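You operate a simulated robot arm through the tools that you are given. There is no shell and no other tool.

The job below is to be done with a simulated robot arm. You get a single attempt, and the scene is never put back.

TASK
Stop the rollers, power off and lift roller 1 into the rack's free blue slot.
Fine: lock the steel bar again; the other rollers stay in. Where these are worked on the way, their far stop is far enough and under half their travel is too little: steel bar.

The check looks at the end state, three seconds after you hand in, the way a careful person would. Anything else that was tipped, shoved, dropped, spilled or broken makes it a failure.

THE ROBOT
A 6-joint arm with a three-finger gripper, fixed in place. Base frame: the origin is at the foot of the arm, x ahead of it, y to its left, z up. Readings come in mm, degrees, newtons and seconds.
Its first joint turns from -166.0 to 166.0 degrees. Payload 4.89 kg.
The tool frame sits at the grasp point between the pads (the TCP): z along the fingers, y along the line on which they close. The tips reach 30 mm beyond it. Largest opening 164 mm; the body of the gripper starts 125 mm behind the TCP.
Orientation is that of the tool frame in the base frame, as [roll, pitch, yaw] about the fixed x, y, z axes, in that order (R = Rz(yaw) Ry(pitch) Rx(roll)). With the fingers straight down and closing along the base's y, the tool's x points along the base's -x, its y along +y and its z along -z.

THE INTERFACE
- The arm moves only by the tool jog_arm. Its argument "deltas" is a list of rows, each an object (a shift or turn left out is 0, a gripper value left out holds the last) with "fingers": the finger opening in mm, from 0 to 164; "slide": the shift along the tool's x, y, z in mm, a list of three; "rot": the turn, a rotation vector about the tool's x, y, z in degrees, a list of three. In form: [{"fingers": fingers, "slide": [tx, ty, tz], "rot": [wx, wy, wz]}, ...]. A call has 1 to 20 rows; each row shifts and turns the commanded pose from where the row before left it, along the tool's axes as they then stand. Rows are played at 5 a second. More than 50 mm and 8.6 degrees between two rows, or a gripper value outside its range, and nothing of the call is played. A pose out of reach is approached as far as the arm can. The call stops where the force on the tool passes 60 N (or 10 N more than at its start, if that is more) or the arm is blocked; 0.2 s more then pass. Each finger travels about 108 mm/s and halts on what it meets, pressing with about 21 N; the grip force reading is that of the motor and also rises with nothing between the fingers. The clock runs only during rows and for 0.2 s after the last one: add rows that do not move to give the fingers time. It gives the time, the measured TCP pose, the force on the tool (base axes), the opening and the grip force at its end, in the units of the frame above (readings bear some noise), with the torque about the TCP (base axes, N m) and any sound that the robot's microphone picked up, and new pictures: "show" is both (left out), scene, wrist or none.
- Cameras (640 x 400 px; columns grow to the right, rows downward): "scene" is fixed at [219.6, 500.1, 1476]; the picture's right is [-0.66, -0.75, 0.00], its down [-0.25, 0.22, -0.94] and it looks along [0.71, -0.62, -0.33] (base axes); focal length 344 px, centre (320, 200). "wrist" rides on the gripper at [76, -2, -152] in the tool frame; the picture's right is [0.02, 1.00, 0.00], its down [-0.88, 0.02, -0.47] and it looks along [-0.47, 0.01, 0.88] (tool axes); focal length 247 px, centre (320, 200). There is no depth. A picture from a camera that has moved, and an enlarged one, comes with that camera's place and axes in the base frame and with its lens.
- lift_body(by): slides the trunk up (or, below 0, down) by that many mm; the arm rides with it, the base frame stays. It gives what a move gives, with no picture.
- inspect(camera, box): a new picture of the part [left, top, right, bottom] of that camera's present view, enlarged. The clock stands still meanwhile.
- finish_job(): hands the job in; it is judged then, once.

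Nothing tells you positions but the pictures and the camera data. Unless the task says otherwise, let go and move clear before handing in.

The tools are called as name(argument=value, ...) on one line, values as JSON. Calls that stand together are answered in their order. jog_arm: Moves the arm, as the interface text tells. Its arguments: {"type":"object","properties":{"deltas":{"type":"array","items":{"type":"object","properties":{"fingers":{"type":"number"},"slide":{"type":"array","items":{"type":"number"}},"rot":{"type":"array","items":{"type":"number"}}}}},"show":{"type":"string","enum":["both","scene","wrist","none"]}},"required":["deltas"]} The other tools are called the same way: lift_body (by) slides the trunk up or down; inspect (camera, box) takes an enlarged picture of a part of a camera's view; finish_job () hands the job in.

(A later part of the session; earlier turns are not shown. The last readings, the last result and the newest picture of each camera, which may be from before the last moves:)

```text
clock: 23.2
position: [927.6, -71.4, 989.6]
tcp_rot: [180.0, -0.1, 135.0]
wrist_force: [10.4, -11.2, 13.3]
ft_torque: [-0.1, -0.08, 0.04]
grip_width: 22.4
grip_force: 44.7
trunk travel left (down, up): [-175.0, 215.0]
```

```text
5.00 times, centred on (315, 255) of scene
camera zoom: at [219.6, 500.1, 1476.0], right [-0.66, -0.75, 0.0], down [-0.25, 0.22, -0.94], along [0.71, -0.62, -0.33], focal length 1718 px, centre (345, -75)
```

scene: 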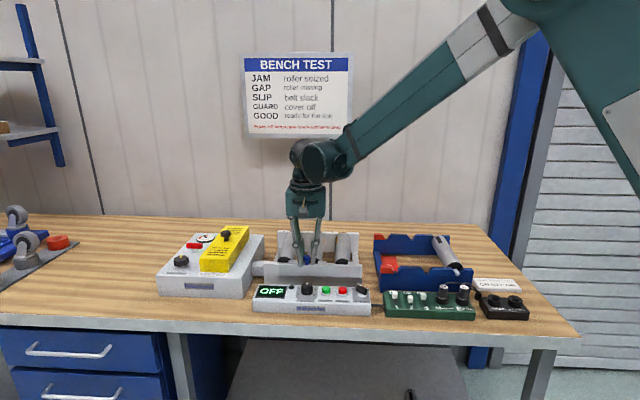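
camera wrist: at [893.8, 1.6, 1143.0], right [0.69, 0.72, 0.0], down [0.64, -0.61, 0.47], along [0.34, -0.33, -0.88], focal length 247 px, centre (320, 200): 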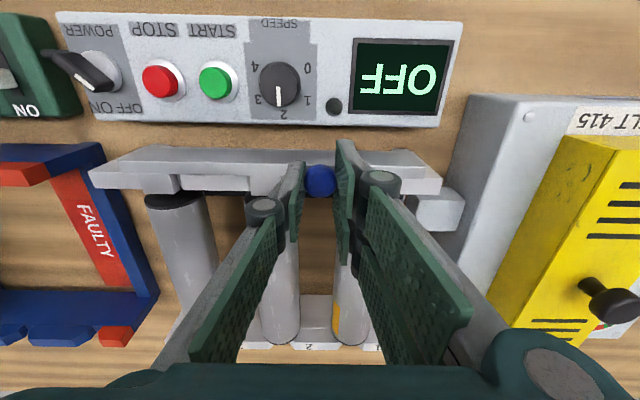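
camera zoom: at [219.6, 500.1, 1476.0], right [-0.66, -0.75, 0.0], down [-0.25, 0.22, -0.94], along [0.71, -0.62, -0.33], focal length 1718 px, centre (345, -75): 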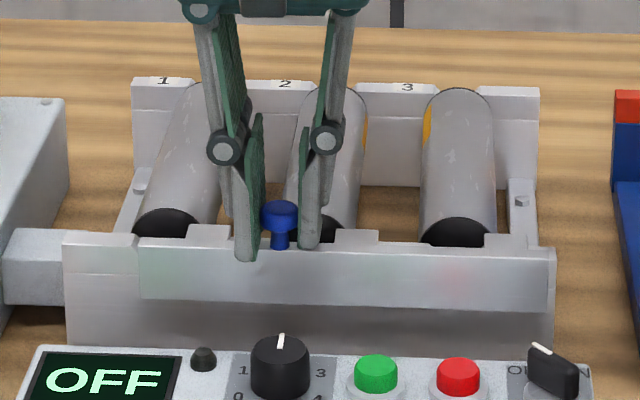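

About 30 mm moved and the tabs are nearly off the shafts. I'll push on gently until the bar meets its stop.

jog_arm(deltas=[{"slide": [0, -2, 0]}, {"slide": [0, -2, 0]}, {"slide": [0, -2, 0]}, {"slide": [0, 0, 0]}], show="scene")

inspect(camera="scene", box=[255, 215, 375, 295])

```text
clock: 24.2
position: [924.3, -74.7, 989.5]
tcp_rot: [179.9, 0.0, 135.0]
wrist_force: [11.9, 4.8, 31.0]
ft_torque: [0.21, -0.09, -0.06]
grip_width: 22.1
grip_force: 45.1
trunk travel left (down, up): [-175.0, 215.0]
```

scene: 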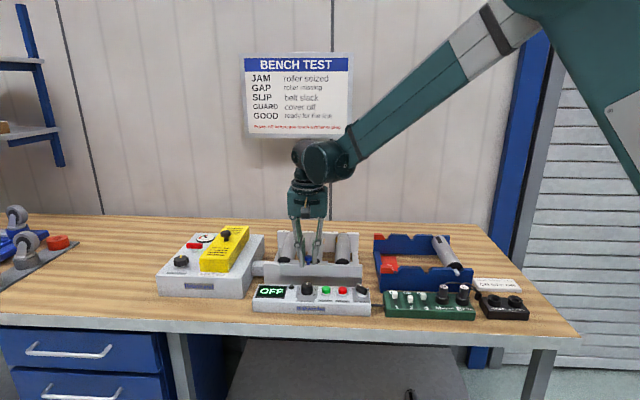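

```text
5.00 times, centred on (315, 255) of scene
camera zoom: at [219.6, 500.1, 1476.0], right [-0.66, -0.75, 0.0], down [-0.25, 0.22, -0.94], along [0.71, -0.62, -0.33], focal length 1718 px, centre (345, -75)
```

zoom: 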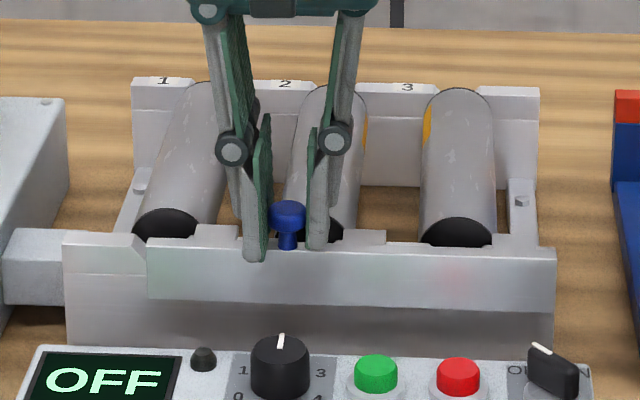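

The bar's end is level with the frame's end and the push force has risen, so it is at the stop after about 34 mm. I'll release the knob and rise.

jog_arm(deltas=[{"slide": [0, 1, 0]}, {"fingers": 60}, {"slide": [0, 0, 0]}, {"slide": [0, 0, -20]}, {"slide": [0, 0, -40]}, {"slide": [0, 0, -40]}, {"slide": [0, 0, -40], "fingers": 110}, {"slide": [0, 0, 0]}], show="both")

inspect(camera="wrist", box=[230, 130, 400, 310])

inspect(camera="scene", box=[255, 215, 375, 295])

```text
clock: 26.0
position: [925.2, -75.2, 1133.2]
tcp_rot: [180.0, 0.0, 135.0]
wrist_force: [0.5, -0.1, 0.4]
ft_torque: [0.0, -0.08, -0.01]
grip_width: 110.0
grip_force: 0.0
trunk travel left (down, up): [-175.0, 215.0]
camera wrist: at [869.9, -23.1, 1285.3], right [0.69, 0.72, 0.0], down [0.64, -0.61, 0.47], along [0.34, -0.33, -0.88], focal length 247 px, centre (320, 200)
```

scene: 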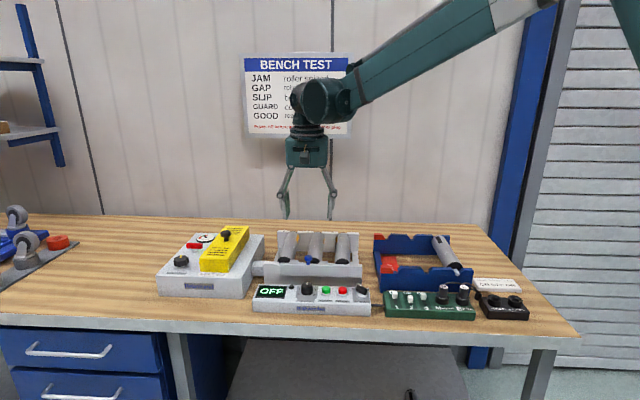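
wrist: 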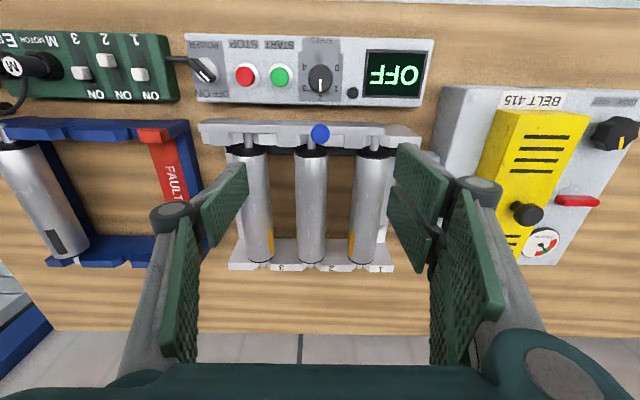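

```text
2.22 times, centred on (315, 220) of wrist
camera zoom: at [869.9, -23.1, 1285.3], right [0.69, 0.72, 0.0], down [0.64, -0.61, 0.47], along [0.34, -0.33, -0.88], focal length 549 px, centre (331, 156)
```

zoom: 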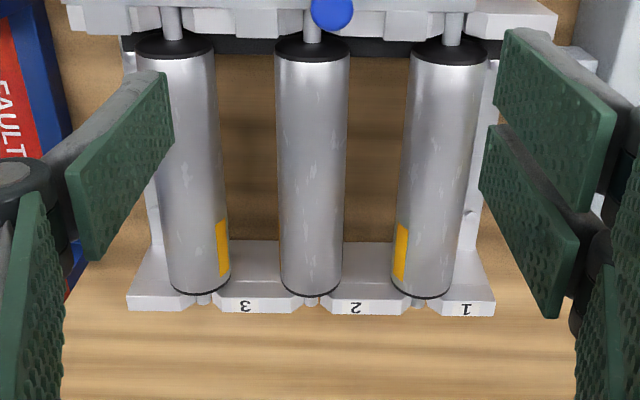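

```text
5.00 times, centred on (315, 255) of scene
camera zoom: at [219.6, 500.1, 1476.0], right [-0.66, -0.75, 0.0], down [-0.25, 0.22, -0.94], along [0.71, -0.62, -0.33], focal length 1718 px, centre (345, -75)
```

zoom: 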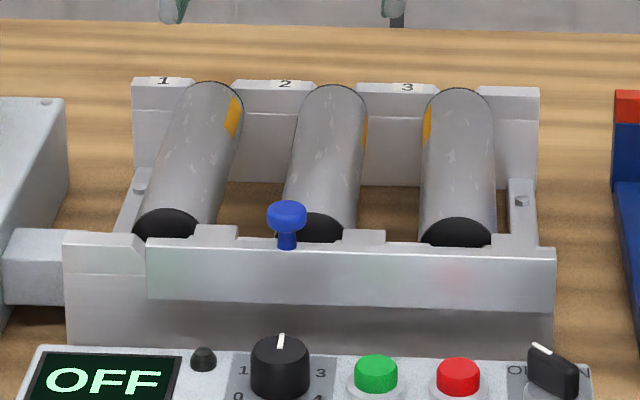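

The shafts are now free of the tabs. Roller 1 runs from about (999, -40) to (1131, -175) with its axis near z 937, so its middle is at the edge of reach. I'll tilt the tool forward 30° in the roller's own plane and move above its middle, staying high.

jog_arm(deltas=[{"slide": [0, 0, 0], "rot": [0, -7.5, 0]}, {"rot": [0, -7.5, 0]}, {"rot": [0, -7.5, 0]}, {"rot": [0, -7.5, 0]}, {"slide": [0, 38.2, 0]}, {"slide": [0, 38.2, 0]}, {"slide": [-26, 0, 15]}, {"slide": [-26, 0, 15]}, {"slide": [0, 0, 0]}], show="both")

```text
clock: 28.0
position: [1020.8, -64.7, 1128.8]
tcp_rot: [-179.9, 30.1, 135.0]
wrist_force: [0.7, 0.7, -0.1]
ft_torque: [0.02, 0.01, -0.01]
grip_width: 109.9
grip_force: 0.1
trunk travel left (down, up): [-175.0, 215.0]
camera wrist: at [919.7, 35.0, 1224.5], right [0.69, 0.72, -0.01], down [0.39, -0.36, 0.85], along [0.61, -0.59, -0.53], focal length 247 px, centre (320, 200)
```

scene: 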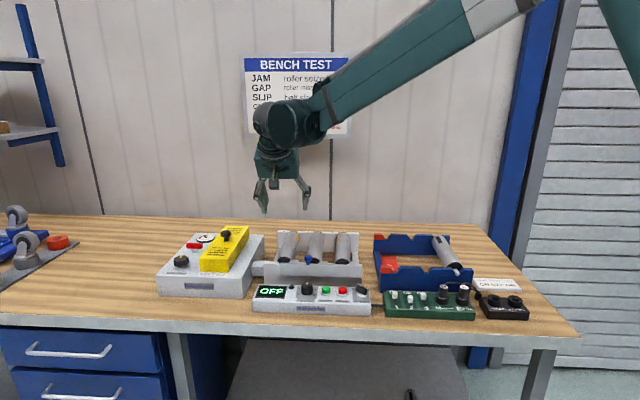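
wrist: 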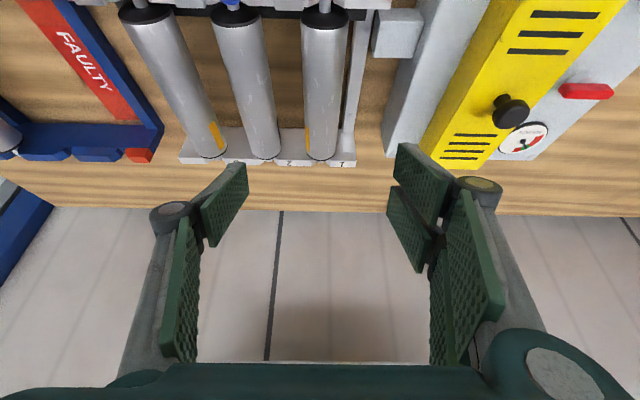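

The tilted pose reaches well. I'll zoom to measure roller 1 and the side rail from here.

inspect(camera="wrist", box=[170, 0, 440, 180])

inspect(camera="wrist", box=[270, 0, 400, 90])

inspect(camera="wrist", box=[270, 90, 400, 180])

```text
2.22 times, centred on (305, 90) of wrist
camera zoom: at [919.7, 35.0, 1224.5], right [0.69, 0.72, -0.01], down [0.39, -0.36, 0.85], along [0.61, -0.59, -0.53], focal length 549 px, centre (353, 444)
```

zoom: 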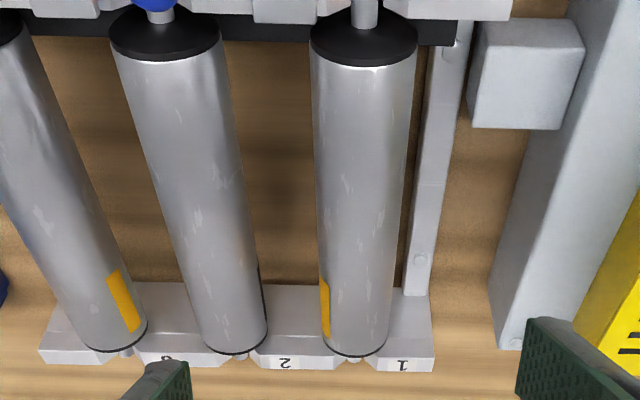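

```text
4.44 times, centred on (335, 45) of wrist
camera zoom: at [919.7, 35.0, 1224.5], right [0.69, 0.72, -0.01], down [0.39, -0.36, 0.85], along [0.61, -0.59, -0.53], focal length 1098 px, centre (253, 889)
```

zoom: 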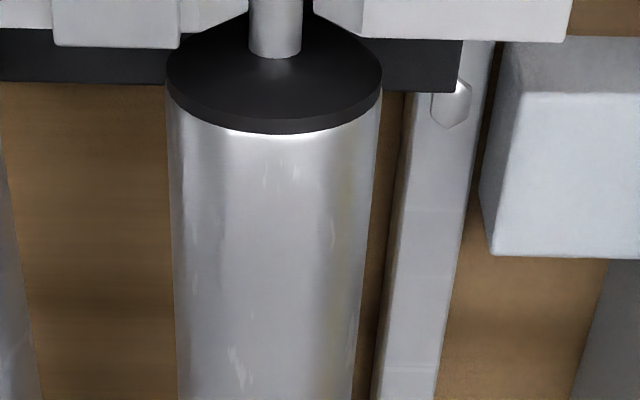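

```text
4.44 times, centred on (335, 135) of wrist
camera zoom: at [919.7, 35.0, 1224.5], right [0.69, 0.72, -0.01], down [0.39, -0.36, 0.85], along [0.61, -0.59, -0.53], focal length 1098 px, centre (253, 489)
```

zoom: 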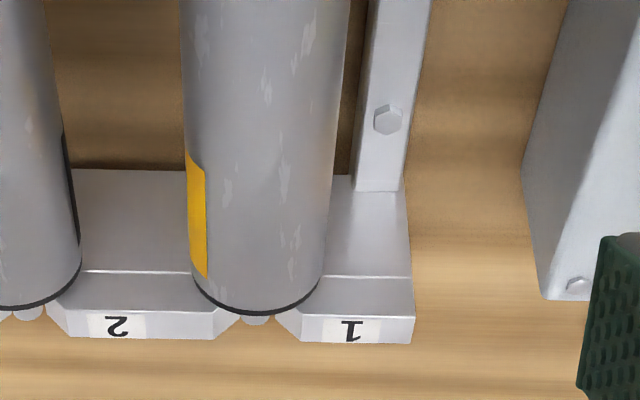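

Roller 1 measures about 195 mm long and 48 mm thick, with its middle near (1069, -110, 937). I'll go to about 70 mm above the grip height with the fingers opened to 66 mm.

jog_arm(deltas=[{"fingers": 66, "slide": [-25.5, 1.2, 14.8]}, {"slide": [-25.5, 1.2, 14.8]}, {"slide": [19.9, 0, 34.3]}, {"slide": [19.9, 0, 34.3]}, {"slide": [19.9, 0, 34.3]}, {"slide": [0, 0, 0]}], show="both")

inspect(camera="wrist", box=[210, 0, 430, 160])

inspect(camera="scene", box=[240, 180, 360, 280])

```text
clock: 29.4
position: [1066.7, -102.4, 1011.5]
tcp_rot: [-180.0, 30.0, 135.0]
wrist_force: [-0.4, 0.2, -1.1]
ft_torque: [-0.04, 0.05, -0.04]
grip_width: 66.0
grip_force: 0.0
trunk travel left (down, up): [-175.0, 215.0]
camera wrist: at [965.4, -3.8, 1106.1], right [0.69, 0.72, -0.01], down [0.39, -0.36, 0.85], along [0.61, -0.59, -0.53], focal length 247 px, centre (320, 200)
```

scene: 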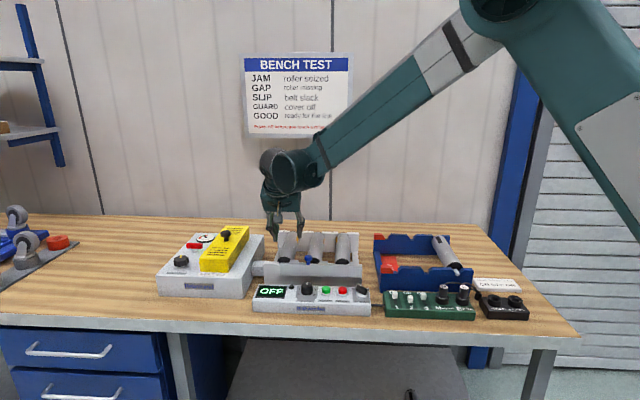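
wrist: 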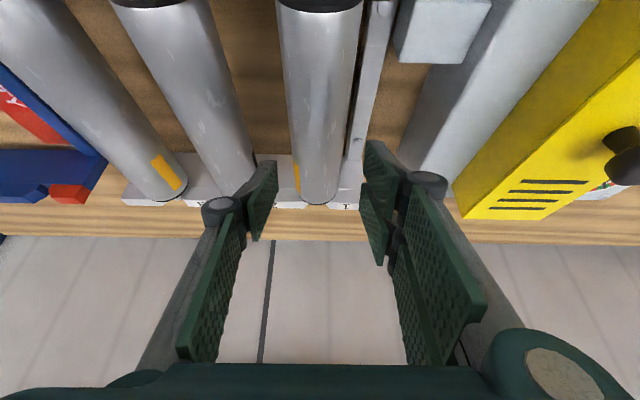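

```text
2.50 times, centred on (320, 80) of wrist
camera zoom: at [965.4, -3.8, 1106.1], right [0.69, 0.72, -0.01], down [0.39, -0.36, 0.85], along [0.61, -0.59, -0.53], focal length 617 px, centre (320, 500)
```

zoom: 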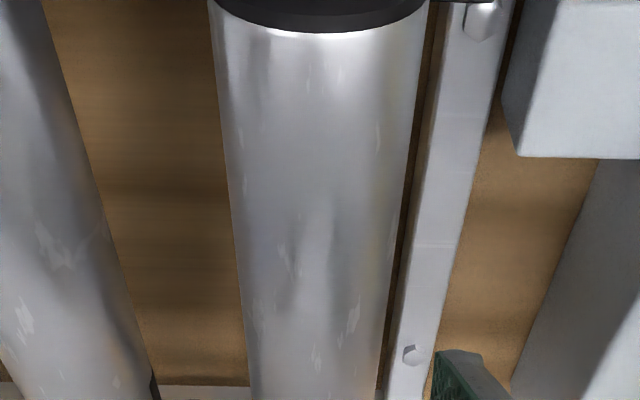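

```text
4.00 times, centred on (300, 230) of scene
camera zoom: at [219.6, 500.1, 1476.0], right [-0.66, -0.75, 0.0], down [-0.25, 0.22, -0.94], along [0.71, -0.62, -0.33], focal length 1374 px, centre (400, 80)
```

zoom: 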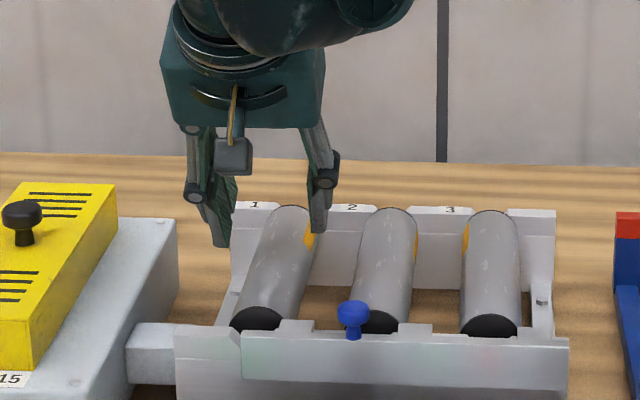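

The fingers straddle roller 1 from above and need a 3 mm sideways correction. I'll lower to grip height.

jog_arm(deltas=[{"slide": [0, -3.1, 0]}, {"slide": [11.3, 0, 19.5]}, {"slide": [11.3, 0, 19.5]}, {"slide": [11.3, 0, 19.5]}, {"slide": [0, 0, 0]}], show="both")

inspect(camera="scene", box=[240, 200, 360, 280])

```text
clock: 30.6
position: [1060.6, -105.7, 942.1]
tcp_rot: [180.0, 30.1, 135.1]
wrist_force: [-0.5, -0.1, -0.7]
ft_torque: [0.01, 0.02, -0.05]
grip_width: 65.9
grip_force: 0.0
trunk travel left (down, up): [-175.0, 215.0]
camera wrist: at [960.4, -7.0, 1035.8], right [0.69, 0.72, -0.01], down [0.39, -0.36, 0.85], along [0.61, -0.59, -0.53], focal length 247 px, centre (320, 200)
```

scene: 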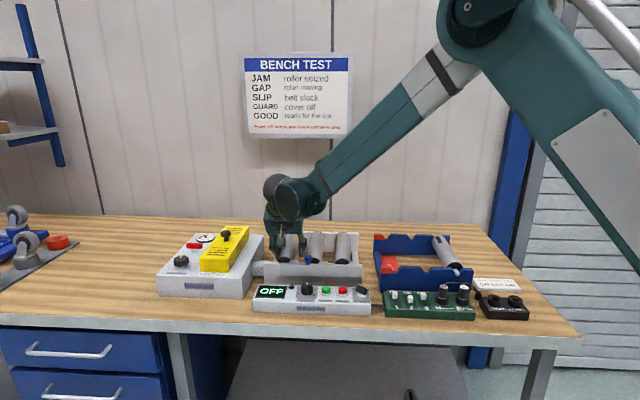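
wrist: 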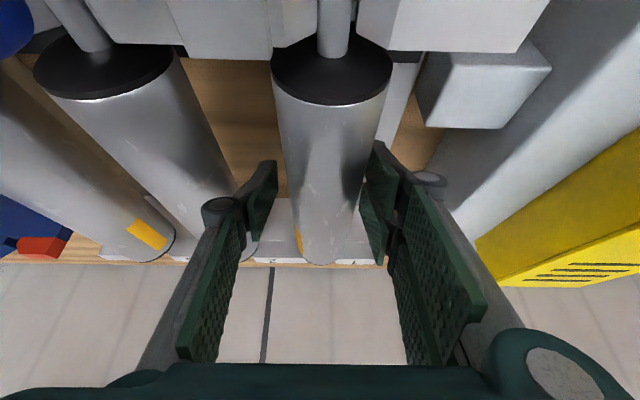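

```text
5.00 times, centred on (300, 240) of scene
camera zoom: at [219.6, 500.1, 1476.0], right [-0.66, -0.75, 0.0], down [-0.25, 0.22, -0.94], along [0.71, -0.62, -0.33], focal length 1718 px, centre (420, 0)
```

zoom: 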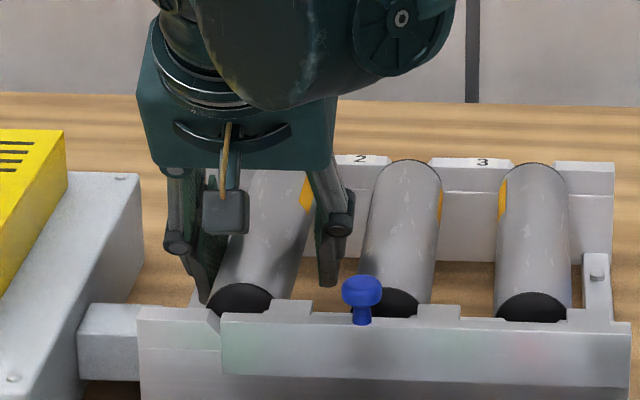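

inspect(camera="wrist", box=[220, 100, 420, 270])

```text
2.35 times, centred on (320, 185) of wrist
camera zoom: at [960.4, -7.0, 1035.8], right [0.69, 0.72, -0.01], down [0.39, -0.36, 0.85], along [0.61, -0.59, -0.53], focal length 581 px, centre (320, 235)
```

zoom: 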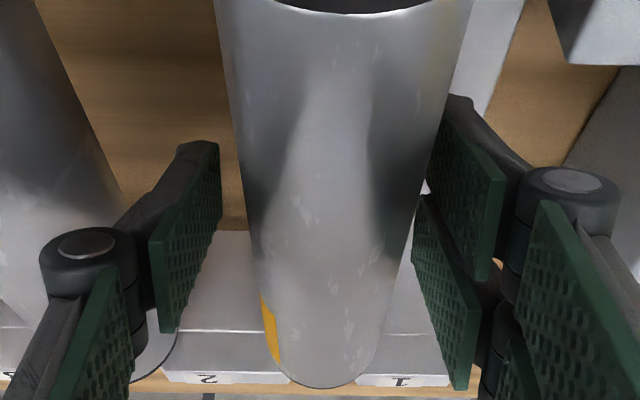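

The roller sits about 2 mm to the right of the finger middle. I'll centre on it and close.

jog_arm(deltas=[{"slide": [0, 2.5, 0]}, {"slide": [0, 0, 0]}, {"fingers": 54}, {"fingers": 48}, {"fingers": 36}, {"slide": [0, 0, 0]}, {"slide": [0, 0, 0]}], show="both")

inspect(camera="wrist", box=[220, 20, 420, 270])

```text
clock: 32.2
position: [1063.6, -103.9, 942.4]
tcp_rot: [179.9, 29.9, 135.0]
wrist_force: [0.5, -0.6, 0.7]
ft_torque: [-0.01, -0.01, 0.24]
grip_width: 49.3
grip_force: 20.7
trunk travel left (down, up): [-175.0, 215.0]
camera wrist: at [962.9, -4.9, 1036.5], right [0.69, 0.72, -0.01], down [0.39, -0.36, 0.85], along [0.61, -0.59, -0.53], focal length 247 px, centre (320, 200)
```

scene: 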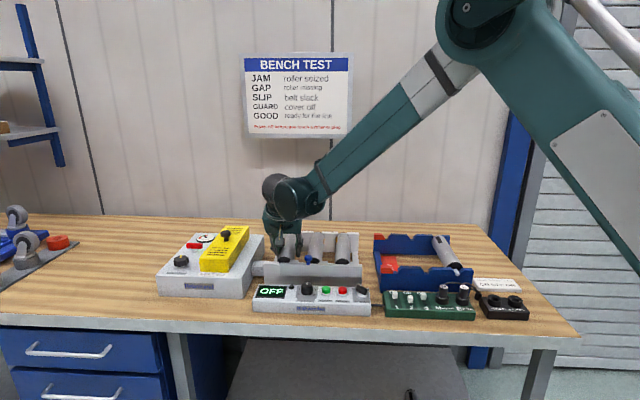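
wrist: 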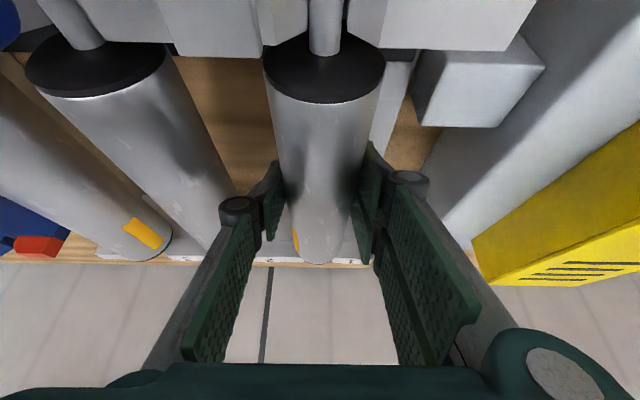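

```text
1.60 times, centred on (320, 145) of wrist
camera zoom: at [962.9, -4.9, 1036.5], right [0.69, 0.72, -0.01], down [0.39, -0.36, 0.85], along [0.61, -0.59, -0.53], focal length 395 px, centre (320, 288)
```

zoom: 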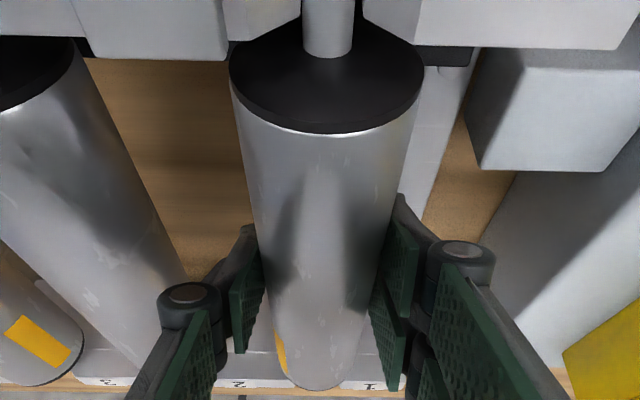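

The grip closed at 49 mm, which matches the roller. I'll wait a moment for the grip to settle, then lift a little and check.

jog_arm(deltas=[{"fingers": 30}, {"slide": [0, 0, 0]}, {"slide": [0, 0, 0]}, {"slide": [-2.5, 0, -4.33]}, {"slide": [-2.5, 0, -4.33]}, {"slide": [-2.5, 0, -4.33]}, {"slide": [0, 0, 0]}], show="both")

inspect(camera="scene", box=[240, 200, 360, 280])

```text
clock: 33.8
position: [1063.6, -104.8, 957.1]
tcp_rot: [-180.0, 29.9, 135.0]
wrist_force: [4.8, -5.2, -7.1]
ft_torque: [-0.18, -0.19, 0.05]
grip_width: 49.1
grip_force: 20.8
trunk travel left (down, up): [-175.0, 215.0]
camera wrist: at [962.5, -5.2, 1051.9], right [0.69, 0.72, -0.01], down [0.39, -0.36, 0.85], along [0.61, -0.59, -0.53], focal length 247 px, centre (320, 200)
```

scene: 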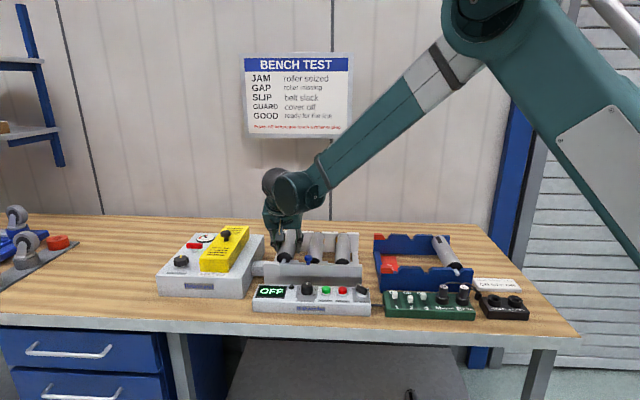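
wrist: 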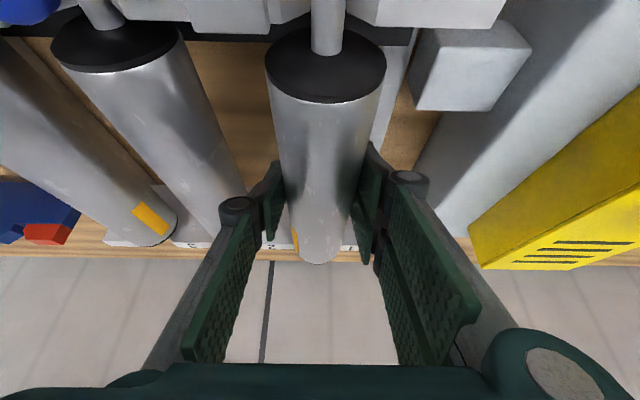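

```text
5.00 times, centred on (300, 240) of scene
camera zoom: at [219.6, 500.1, 1476.0], right [-0.66, -0.75, 0.0], down [-0.25, 0.22, -0.94], along [0.71, -0.62, -0.33], focal length 1718 px, centre (420, 0)
```

zoom: 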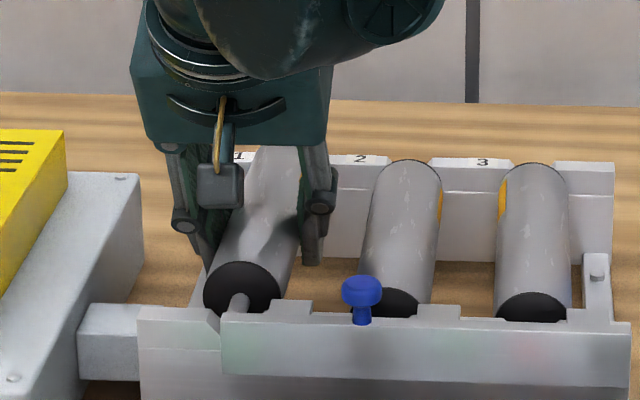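

The roller is coming up with the gripper and its front shaft has left the notch. I'll continue lifting slowly and watch the force.

jog_arm(deltas=[{"slide": [-3, 0, -5.2]}, {"slide": [-3, 0, -5.2]}, {"slide": [-3, 0, -5.2]}, {"slide": [-3, 0, -5.2]}, {"slide": [-3, 0, -5.2]}, {"slide": [0, 0, 0]}], show="both")

inspect(camera="scene", box=[240, 200, 360, 280])

```text
clock: 35.2
position: [1064.2, -102.5, 987.1]
tcp_rot: [-180.0, 29.9, 135.0]
wrist_force: [0.2, -0.5, -4.4]
ft_torque: [0.02, 0.06, -0.03]
grip_width: 49.1
grip_force: 21.3
trunk travel left (down, up): [-175.0, 215.0]
camera wrist: at [963.2, -4.4, 1081.2], right [0.69, 0.72, -0.01], down [0.39, -0.36, 0.85], along [0.61, -0.59, -0.53], focal length 247 px, centre (320, 200)
```

scene: 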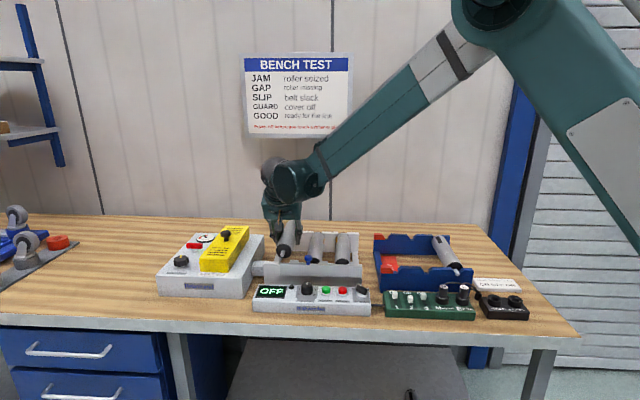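
wrist: 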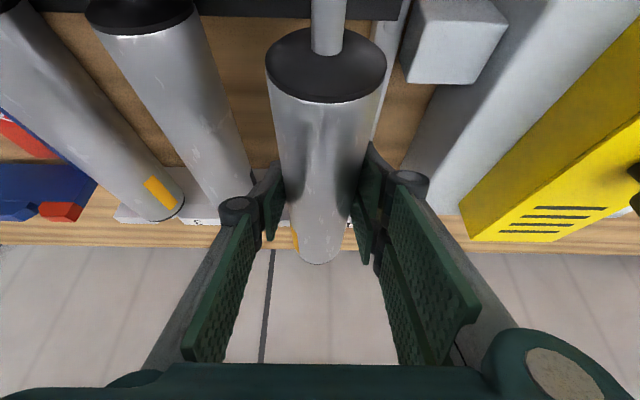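

```text
5.00 times, centred on (300, 240) of scene
camera zoom: at [219.6, 500.1, 1476.0], right [-0.66, -0.75, 0.0], down [-0.25, 0.22, -0.94], along [0.71, -0.62, -0.33], focal length 1718 px, centre (420, 0)
```

zoom: 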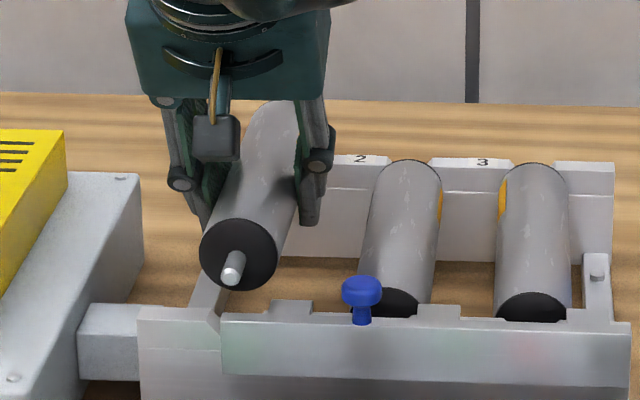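

The roller hangs freely (about 4.4 N) and nothing else moved. I'll raise it well clear of the other rollers and the knob, then carry it sideways toward the rack.

jog_arm(deltas=[{"slide": [-12.5, 0, -21.6]}, {"slide": [-12.5, 0, -21.6]}, {"slide": [-12.5, 0, -21.6]}, {"slide": [-12.5, 0, -21.6]}, {"slide": [0, 0, 0]}], show="both")

```text
clock: 36.4
position: [1062.3, -104.9, 1086.1]
tcp_rot: [180.0, 30.1, 134.9]
wrist_force: [-0.5, -0.7, -4.0]
ft_torque: [0.05, 0.01, 0.01]
grip_width: 49.0
grip_force: 21.2
trunk travel left (down, up): [-175.0, 215.0]
camera wrist: at [960.9, -5.3, 1180.9], right [0.69, 0.72, -0.01], down [0.39, -0.36, 0.85], along [0.61, -0.59, -0.53], focal length 247 px, centre (320, 200)
```

scene: 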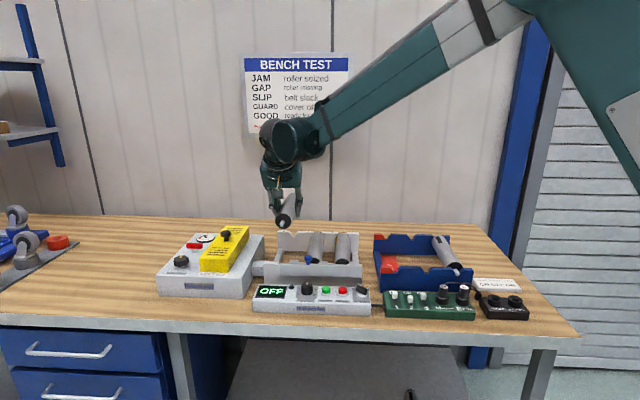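
wrist: 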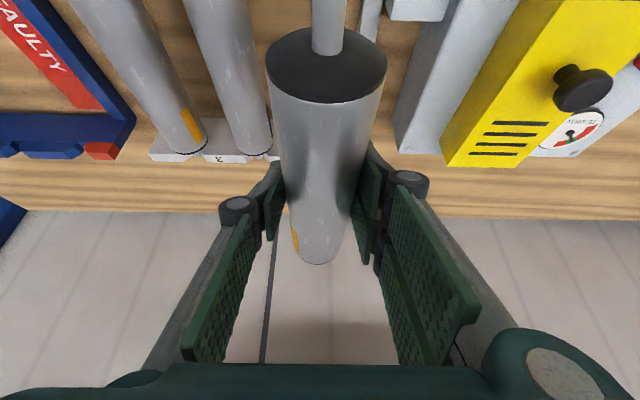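

The grip is steady and the roller is level, high above everything. Now I'll carry it sideways toward the rack.

jog_arm(deltas=[{"slide": [0, -20, 0]}, {"slide": [0, -30, 0]}, {"slide": [0, -30, 0]}, {"slide": [0, -30, 0]}, {"slide": [0, -30, 0]}, {"slide": [0, -30, 0]}, {"slide": [0, -30, 0]}, {"slide": [0, -30, 0]}, {"slide": [0, -30, 0]}, {"slide": [0, -30, 0]}, {"slide": [0, -30, 0]}, {"slide": [0, -20, 0]}, {"slide": [0, 0, 0]}], show="both")

inspect(camera="scene", box=[330, 190, 490, 300])

inspect(camera="wrist", box=[150, 0, 470, 200])

```text
clock: 39.2
position: [822.5, -346.0, 1087.3]
tcp_rot: [179.9, 30.1, 135.0]
wrist_force: [-0.7, 0.2, -4.2]
ft_torque: [-0.01, -0.03, 0.01]
grip_width: 48.9
grip_force: 21.5
trunk travel left (down, up): [-175.0, 215.0]
camera wrist: at [720.8, -246.2, 1181.6], right [0.69, 0.72, -0.01], down [0.39, -0.36, 0.85], along [0.61, -0.59, -0.53], focal length 247 px, centre (320, 200)
```

scene: 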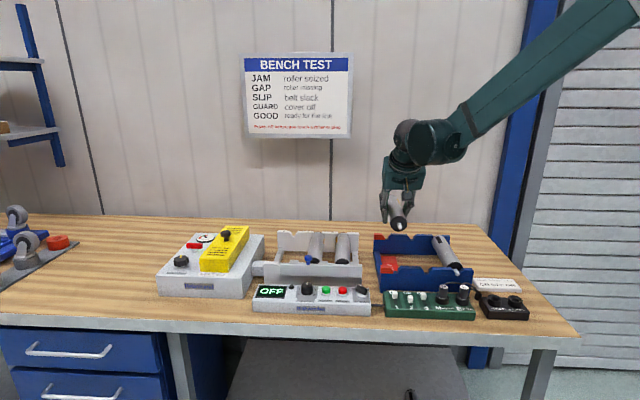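
wrist: 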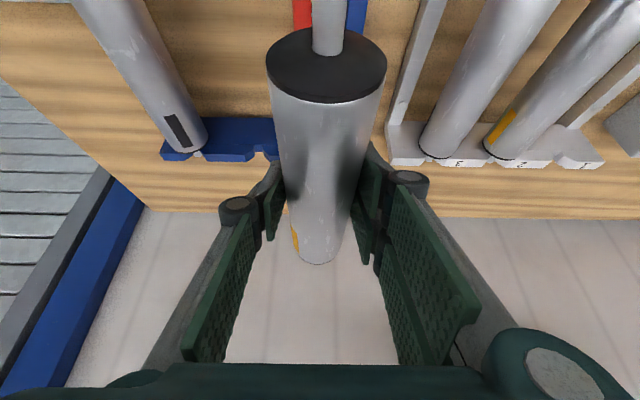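

```text
3.64 times, centred on (410, 245) of scene
camera zoom: at [219.6, 500.1, 1476.0], right [-0.66, -0.75, 0.0], down [-0.25, 0.22, -0.94], along [0.71, -0.62, -0.33], focal length 1249 px, centre (-7, 36)
```

zoom: 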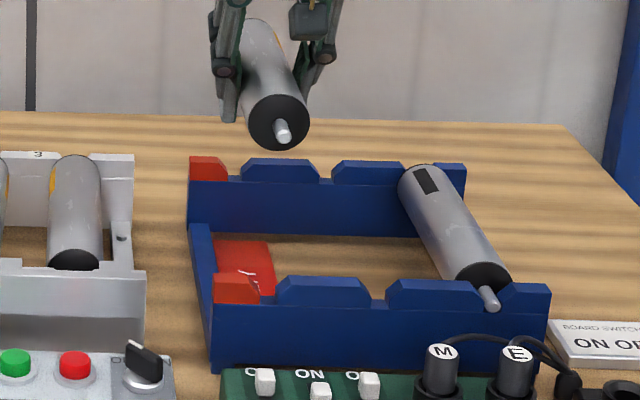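

```text
2.00 times, centred on (310, 100) of wrist
camera zoom: at [720.8, -246.2, 1181.6], right [0.69, 0.72, -0.01], down [0.39, -0.36, 0.85], along [0.61, -0.59, -0.53], focal length 494 px, centre (340, 400)
```

zoom: 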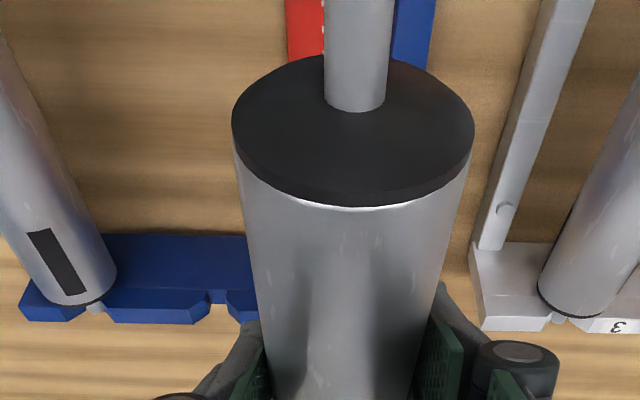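

The roller hangs steady next to the rack. I'll zoom on the free blue slot between the two blue notches to measure its line precisely.

inspect(camera="scene", box=[375, 225, 475, 295])

inspect(camera="wrist", box=[150, 100, 290, 175])

```text
5.71 times, centred on (425, 260) of scene
camera zoom: at [219.6, 500.1, 1476.0], right [-0.66, -0.75, 0.0], down [-0.25, 0.22, -0.94], along [0.71, -0.62, -0.33], focal length 1963 px, centre (-280, -143)
```

zoom: 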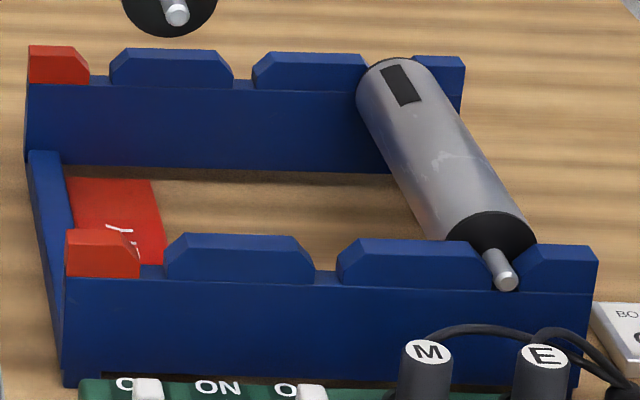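

```text
4.57 times, centred on (220, 138) of wrist
camera zoom: at [720.8, -246.2, 1181.6], right [0.69, 0.72, -0.01], down [0.39, -0.36, 0.85], along [0.61, -0.59, -0.53], focal length 1129 px, centre (777, 486)
```

zoom: 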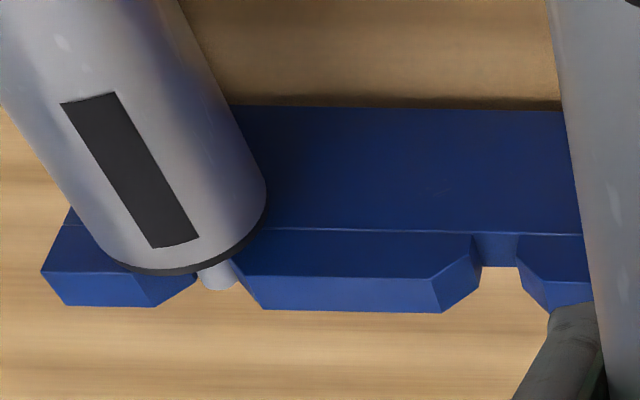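

The free slot's line is near L ≈ 244 (in bench axes), about 93 mm further along, and the rack sits some 13 mm deeper than the frame. I'll move above it, still high.

jog_arm(deltas=[{"slide": [-2.7, -23.2, 1.6]}, {"slide": [-2.7, -23.2, 1.6]}, {"slide": [-2.7, -23.2, 1.6]}, {"slide": [-2.7, -23.2, 1.6]}, {"slide": [0, 0, 0]}, {"slide": [17.5, 0, 30.3]}, {"slide": [15, 0, 26]}, {"slide": [0, 0, 0]}], show="both")

inspect(camera="scene", box=[375, 205, 475, 295])

inspect(camera="wrist", box=[180, 80, 460, 270])

```text
clock: 41.0
position: [766.5, -422.1, 1019.0]
tcp_rot: [-179.9, 30.0, 135.0]
wrist_force: [0.4, -0.6, -4.6]
ft_torque: [0.02, 0.05, -0.03]
grip_width: 49.1
grip_force: 21.1
trunk travel left (down, up): [-175.0, 215.0]
camera wrist: at [665.6, -322.7, 1113.8], right [0.69, 0.72, -0.01], down [0.39, -0.36, 0.85], along [0.61, -0.59, -0.53], focal length 247 px, centre (320, 200)
```

scene: 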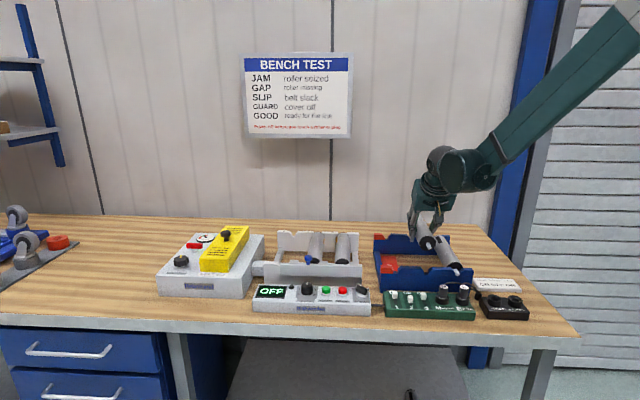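
wrist: 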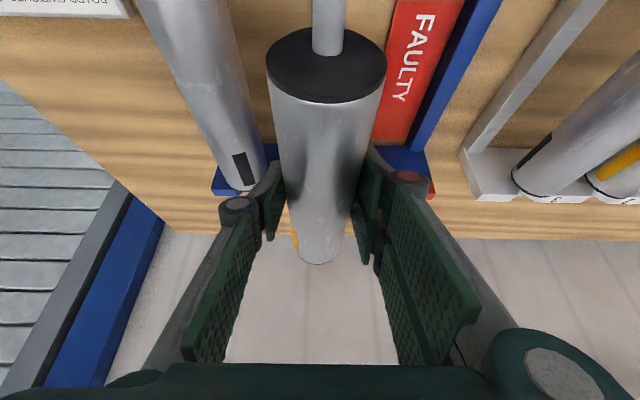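

```text
4.44 times, centred on (425, 250) of scene
camera zoom: at [219.6, 500.1, 1476.0], right [-0.66, -0.75, 0.0], down [-0.25, 0.22, -0.94], along [0.71, -0.62, -0.33], focal length 1527 px, centre (-147, -22)
```

zoom: 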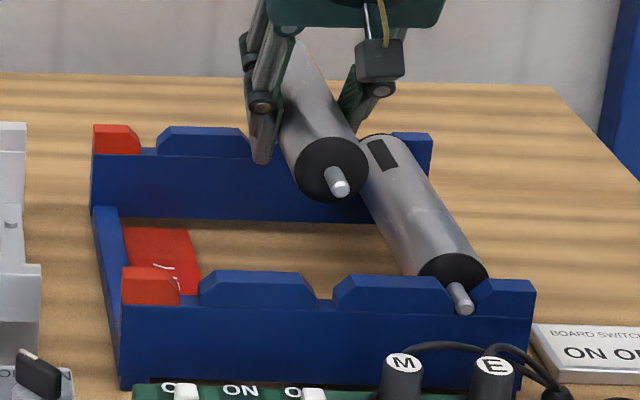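

```text
2.11 times, centred on (320, 175) of wrist
camera zoom: at [665.6, -322.7, 1113.8], right [0.69, 0.72, -0.01], down [0.39, -0.36, 0.85], along [0.61, -0.59, -0.53], focal length 520 px, centre (320, 253)
```

zoom: 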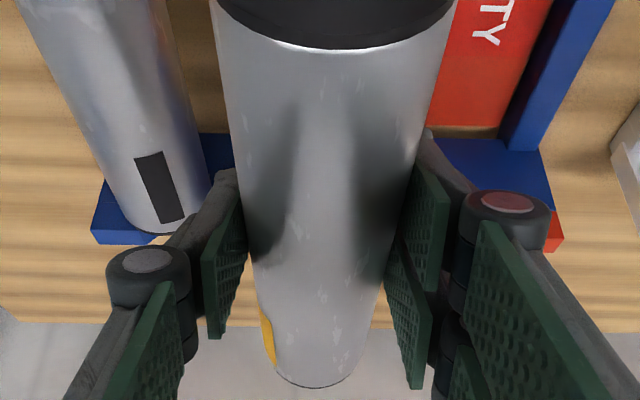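

The roller is nearly over the free slot. I'll lower it to just above the tabs to compare shaft and slot directly.

jog_arm(deltas=[{"slide": [13.5, 0, 23.4]}, {"slide": [13.5, 0, 23.4]}, {"slide": [0, 0, 0]}], show="both")

inspect(camera="scene", box=[375, 215, 475, 295])

inspect(camera="wrist", box=[180, 80, 460, 270])

```text
clock: 41.8
position: [766.0, -420.4, 968.4]
tcp_rot: [-180.0, 30.0, 134.9]
wrist_force: [2.3, 4.0, 0.9]
ft_torque: [-0.31, -0.37, 0.43]
grip_width: 49.1
grip_force: 21.1
trunk travel left (down, up): [-175.0, 215.0]
camera wrist: at [665.5, -320.5, 1062.0], right [0.69, 0.72, -0.01], down [0.39, -0.36, 0.85], along [0.61, -0.59, -0.53], focal length 247 px, centre (320, 200)
```

scene: 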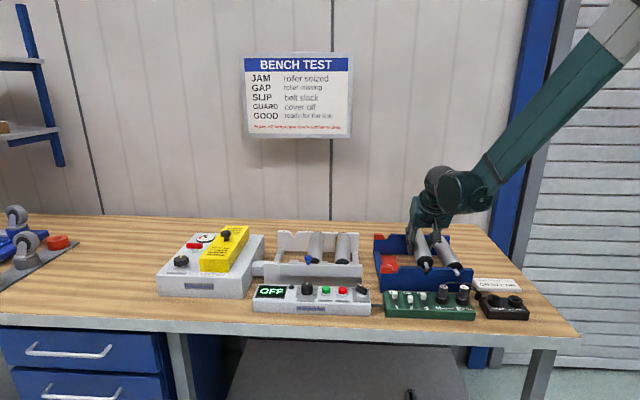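
wrist: 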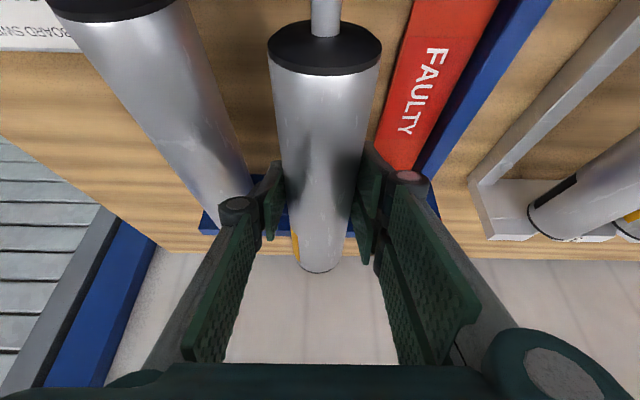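

```text
5.00 times, centred on (425, 255) of scene
camera zoom: at [219.6, 500.1, 1476.0], right [-0.66, -0.75, 0.0], down [-0.25, 0.22, -0.94], along [0.71, -0.62, -0.33], focal length 1718 px, centre (-205, -75)
```

zoom: 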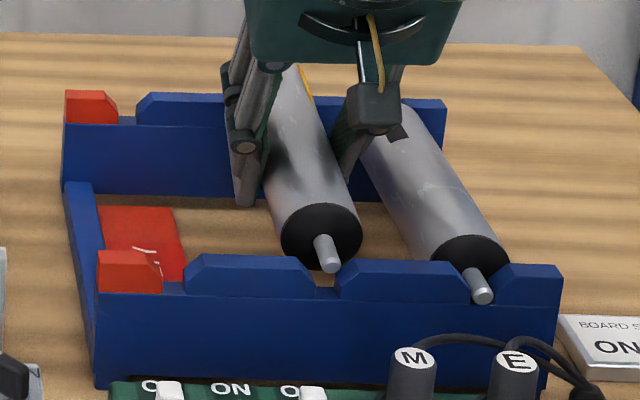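

```text
2.11 times, centred on (320, 175) of wrist
camera zoom: at [665.5, -320.5, 1062.0], right [0.69, 0.72, -0.01], down [0.39, -0.36, 0.85], along [0.61, -0.59, -0.53], focal length 520 px, centre (320, 253)
```

zoom: 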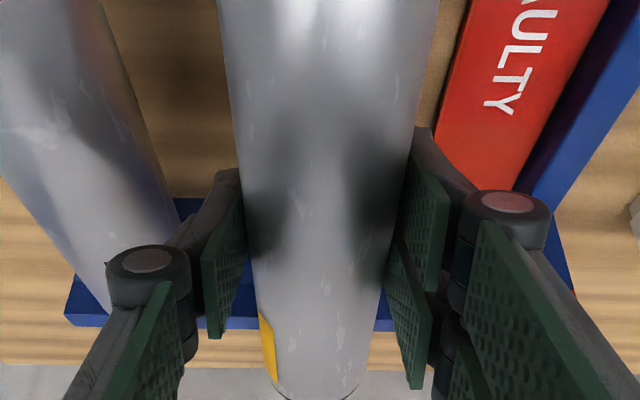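

The force changed: the roller's rear end has touched the rear blue plate because it is about 12 mm too deep, and the roller tipped slightly in the grip. I'll raise it back up and measure.

jog_arm(deltas=[{"slide": [-5, 0, -8.66]}, {"slide": [-10, 0, -17.3]}, {"slide": [-15, 0, -26]}, {"slide": [0, 0, 0]}], show="both")

inspect(camera="wrist", box=[200, 0, 440, 280])

inspect(camera="scene", box=[375, 205, 475, 295])

```text
clock: 42.8
position: [766.5, -420.6, 1026.7]
tcp_rot: [180.0, 30.0, 135.1]
wrist_force: [-0.4, 1.2, -4.2]
ft_torque: [0.06, -0.05, 0.0]
grip_width: 49.0
grip_force: 21.2
trunk travel left (down, up): [-175.0, 215.0]
camera wrist: at [664.0, -321.5, 1121.8], right [0.69, 0.72, -0.01], down [0.39, -0.36, 0.85], along [0.61, -0.59, -0.53], focal length 247 px, centre (320, 200)
```

scene: 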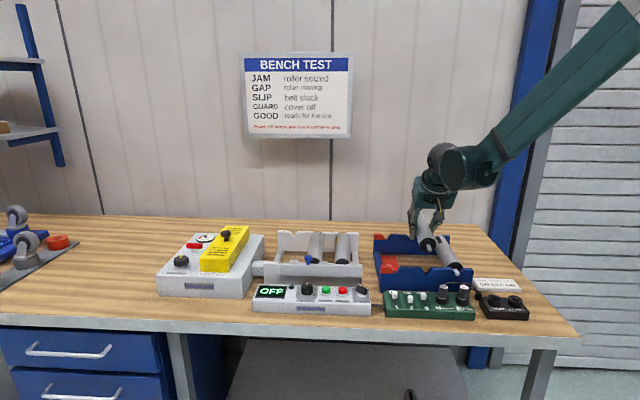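
wrist: 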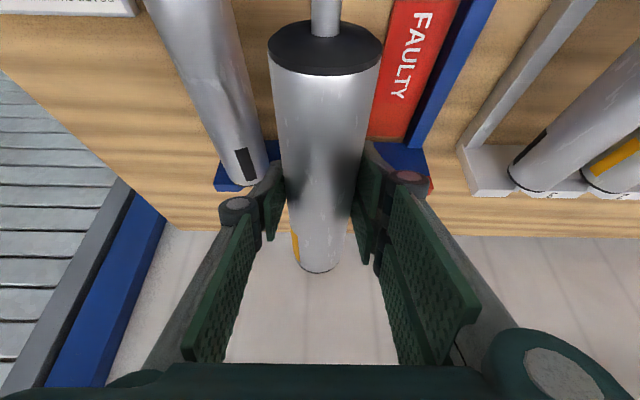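

```text
1.43 times, centred on (320, 140) of wrist
camera zoom: at [664.0, -321.5, 1121.8], right [0.69, 0.72, -0.01], down [0.39, -0.36, 0.85], along [0.61, -0.59, -0.53], focal length 353 px, centre (320, 286)
```

zoom: 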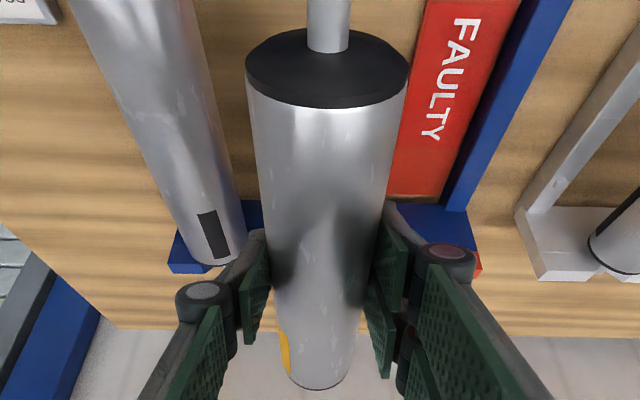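

```text
4.44 times, centred on (425, 250) of scene
camera zoom: at [219.6, 500.1, 1476.0], right [-0.66, -0.75, 0.0], down [-0.25, 0.22, -0.94], along [0.71, -0.62, -0.33], focal length 1527 px, centre (-147, -22)
```

zoom: 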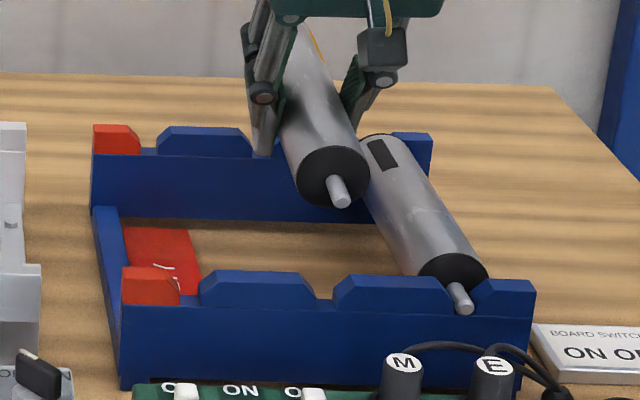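

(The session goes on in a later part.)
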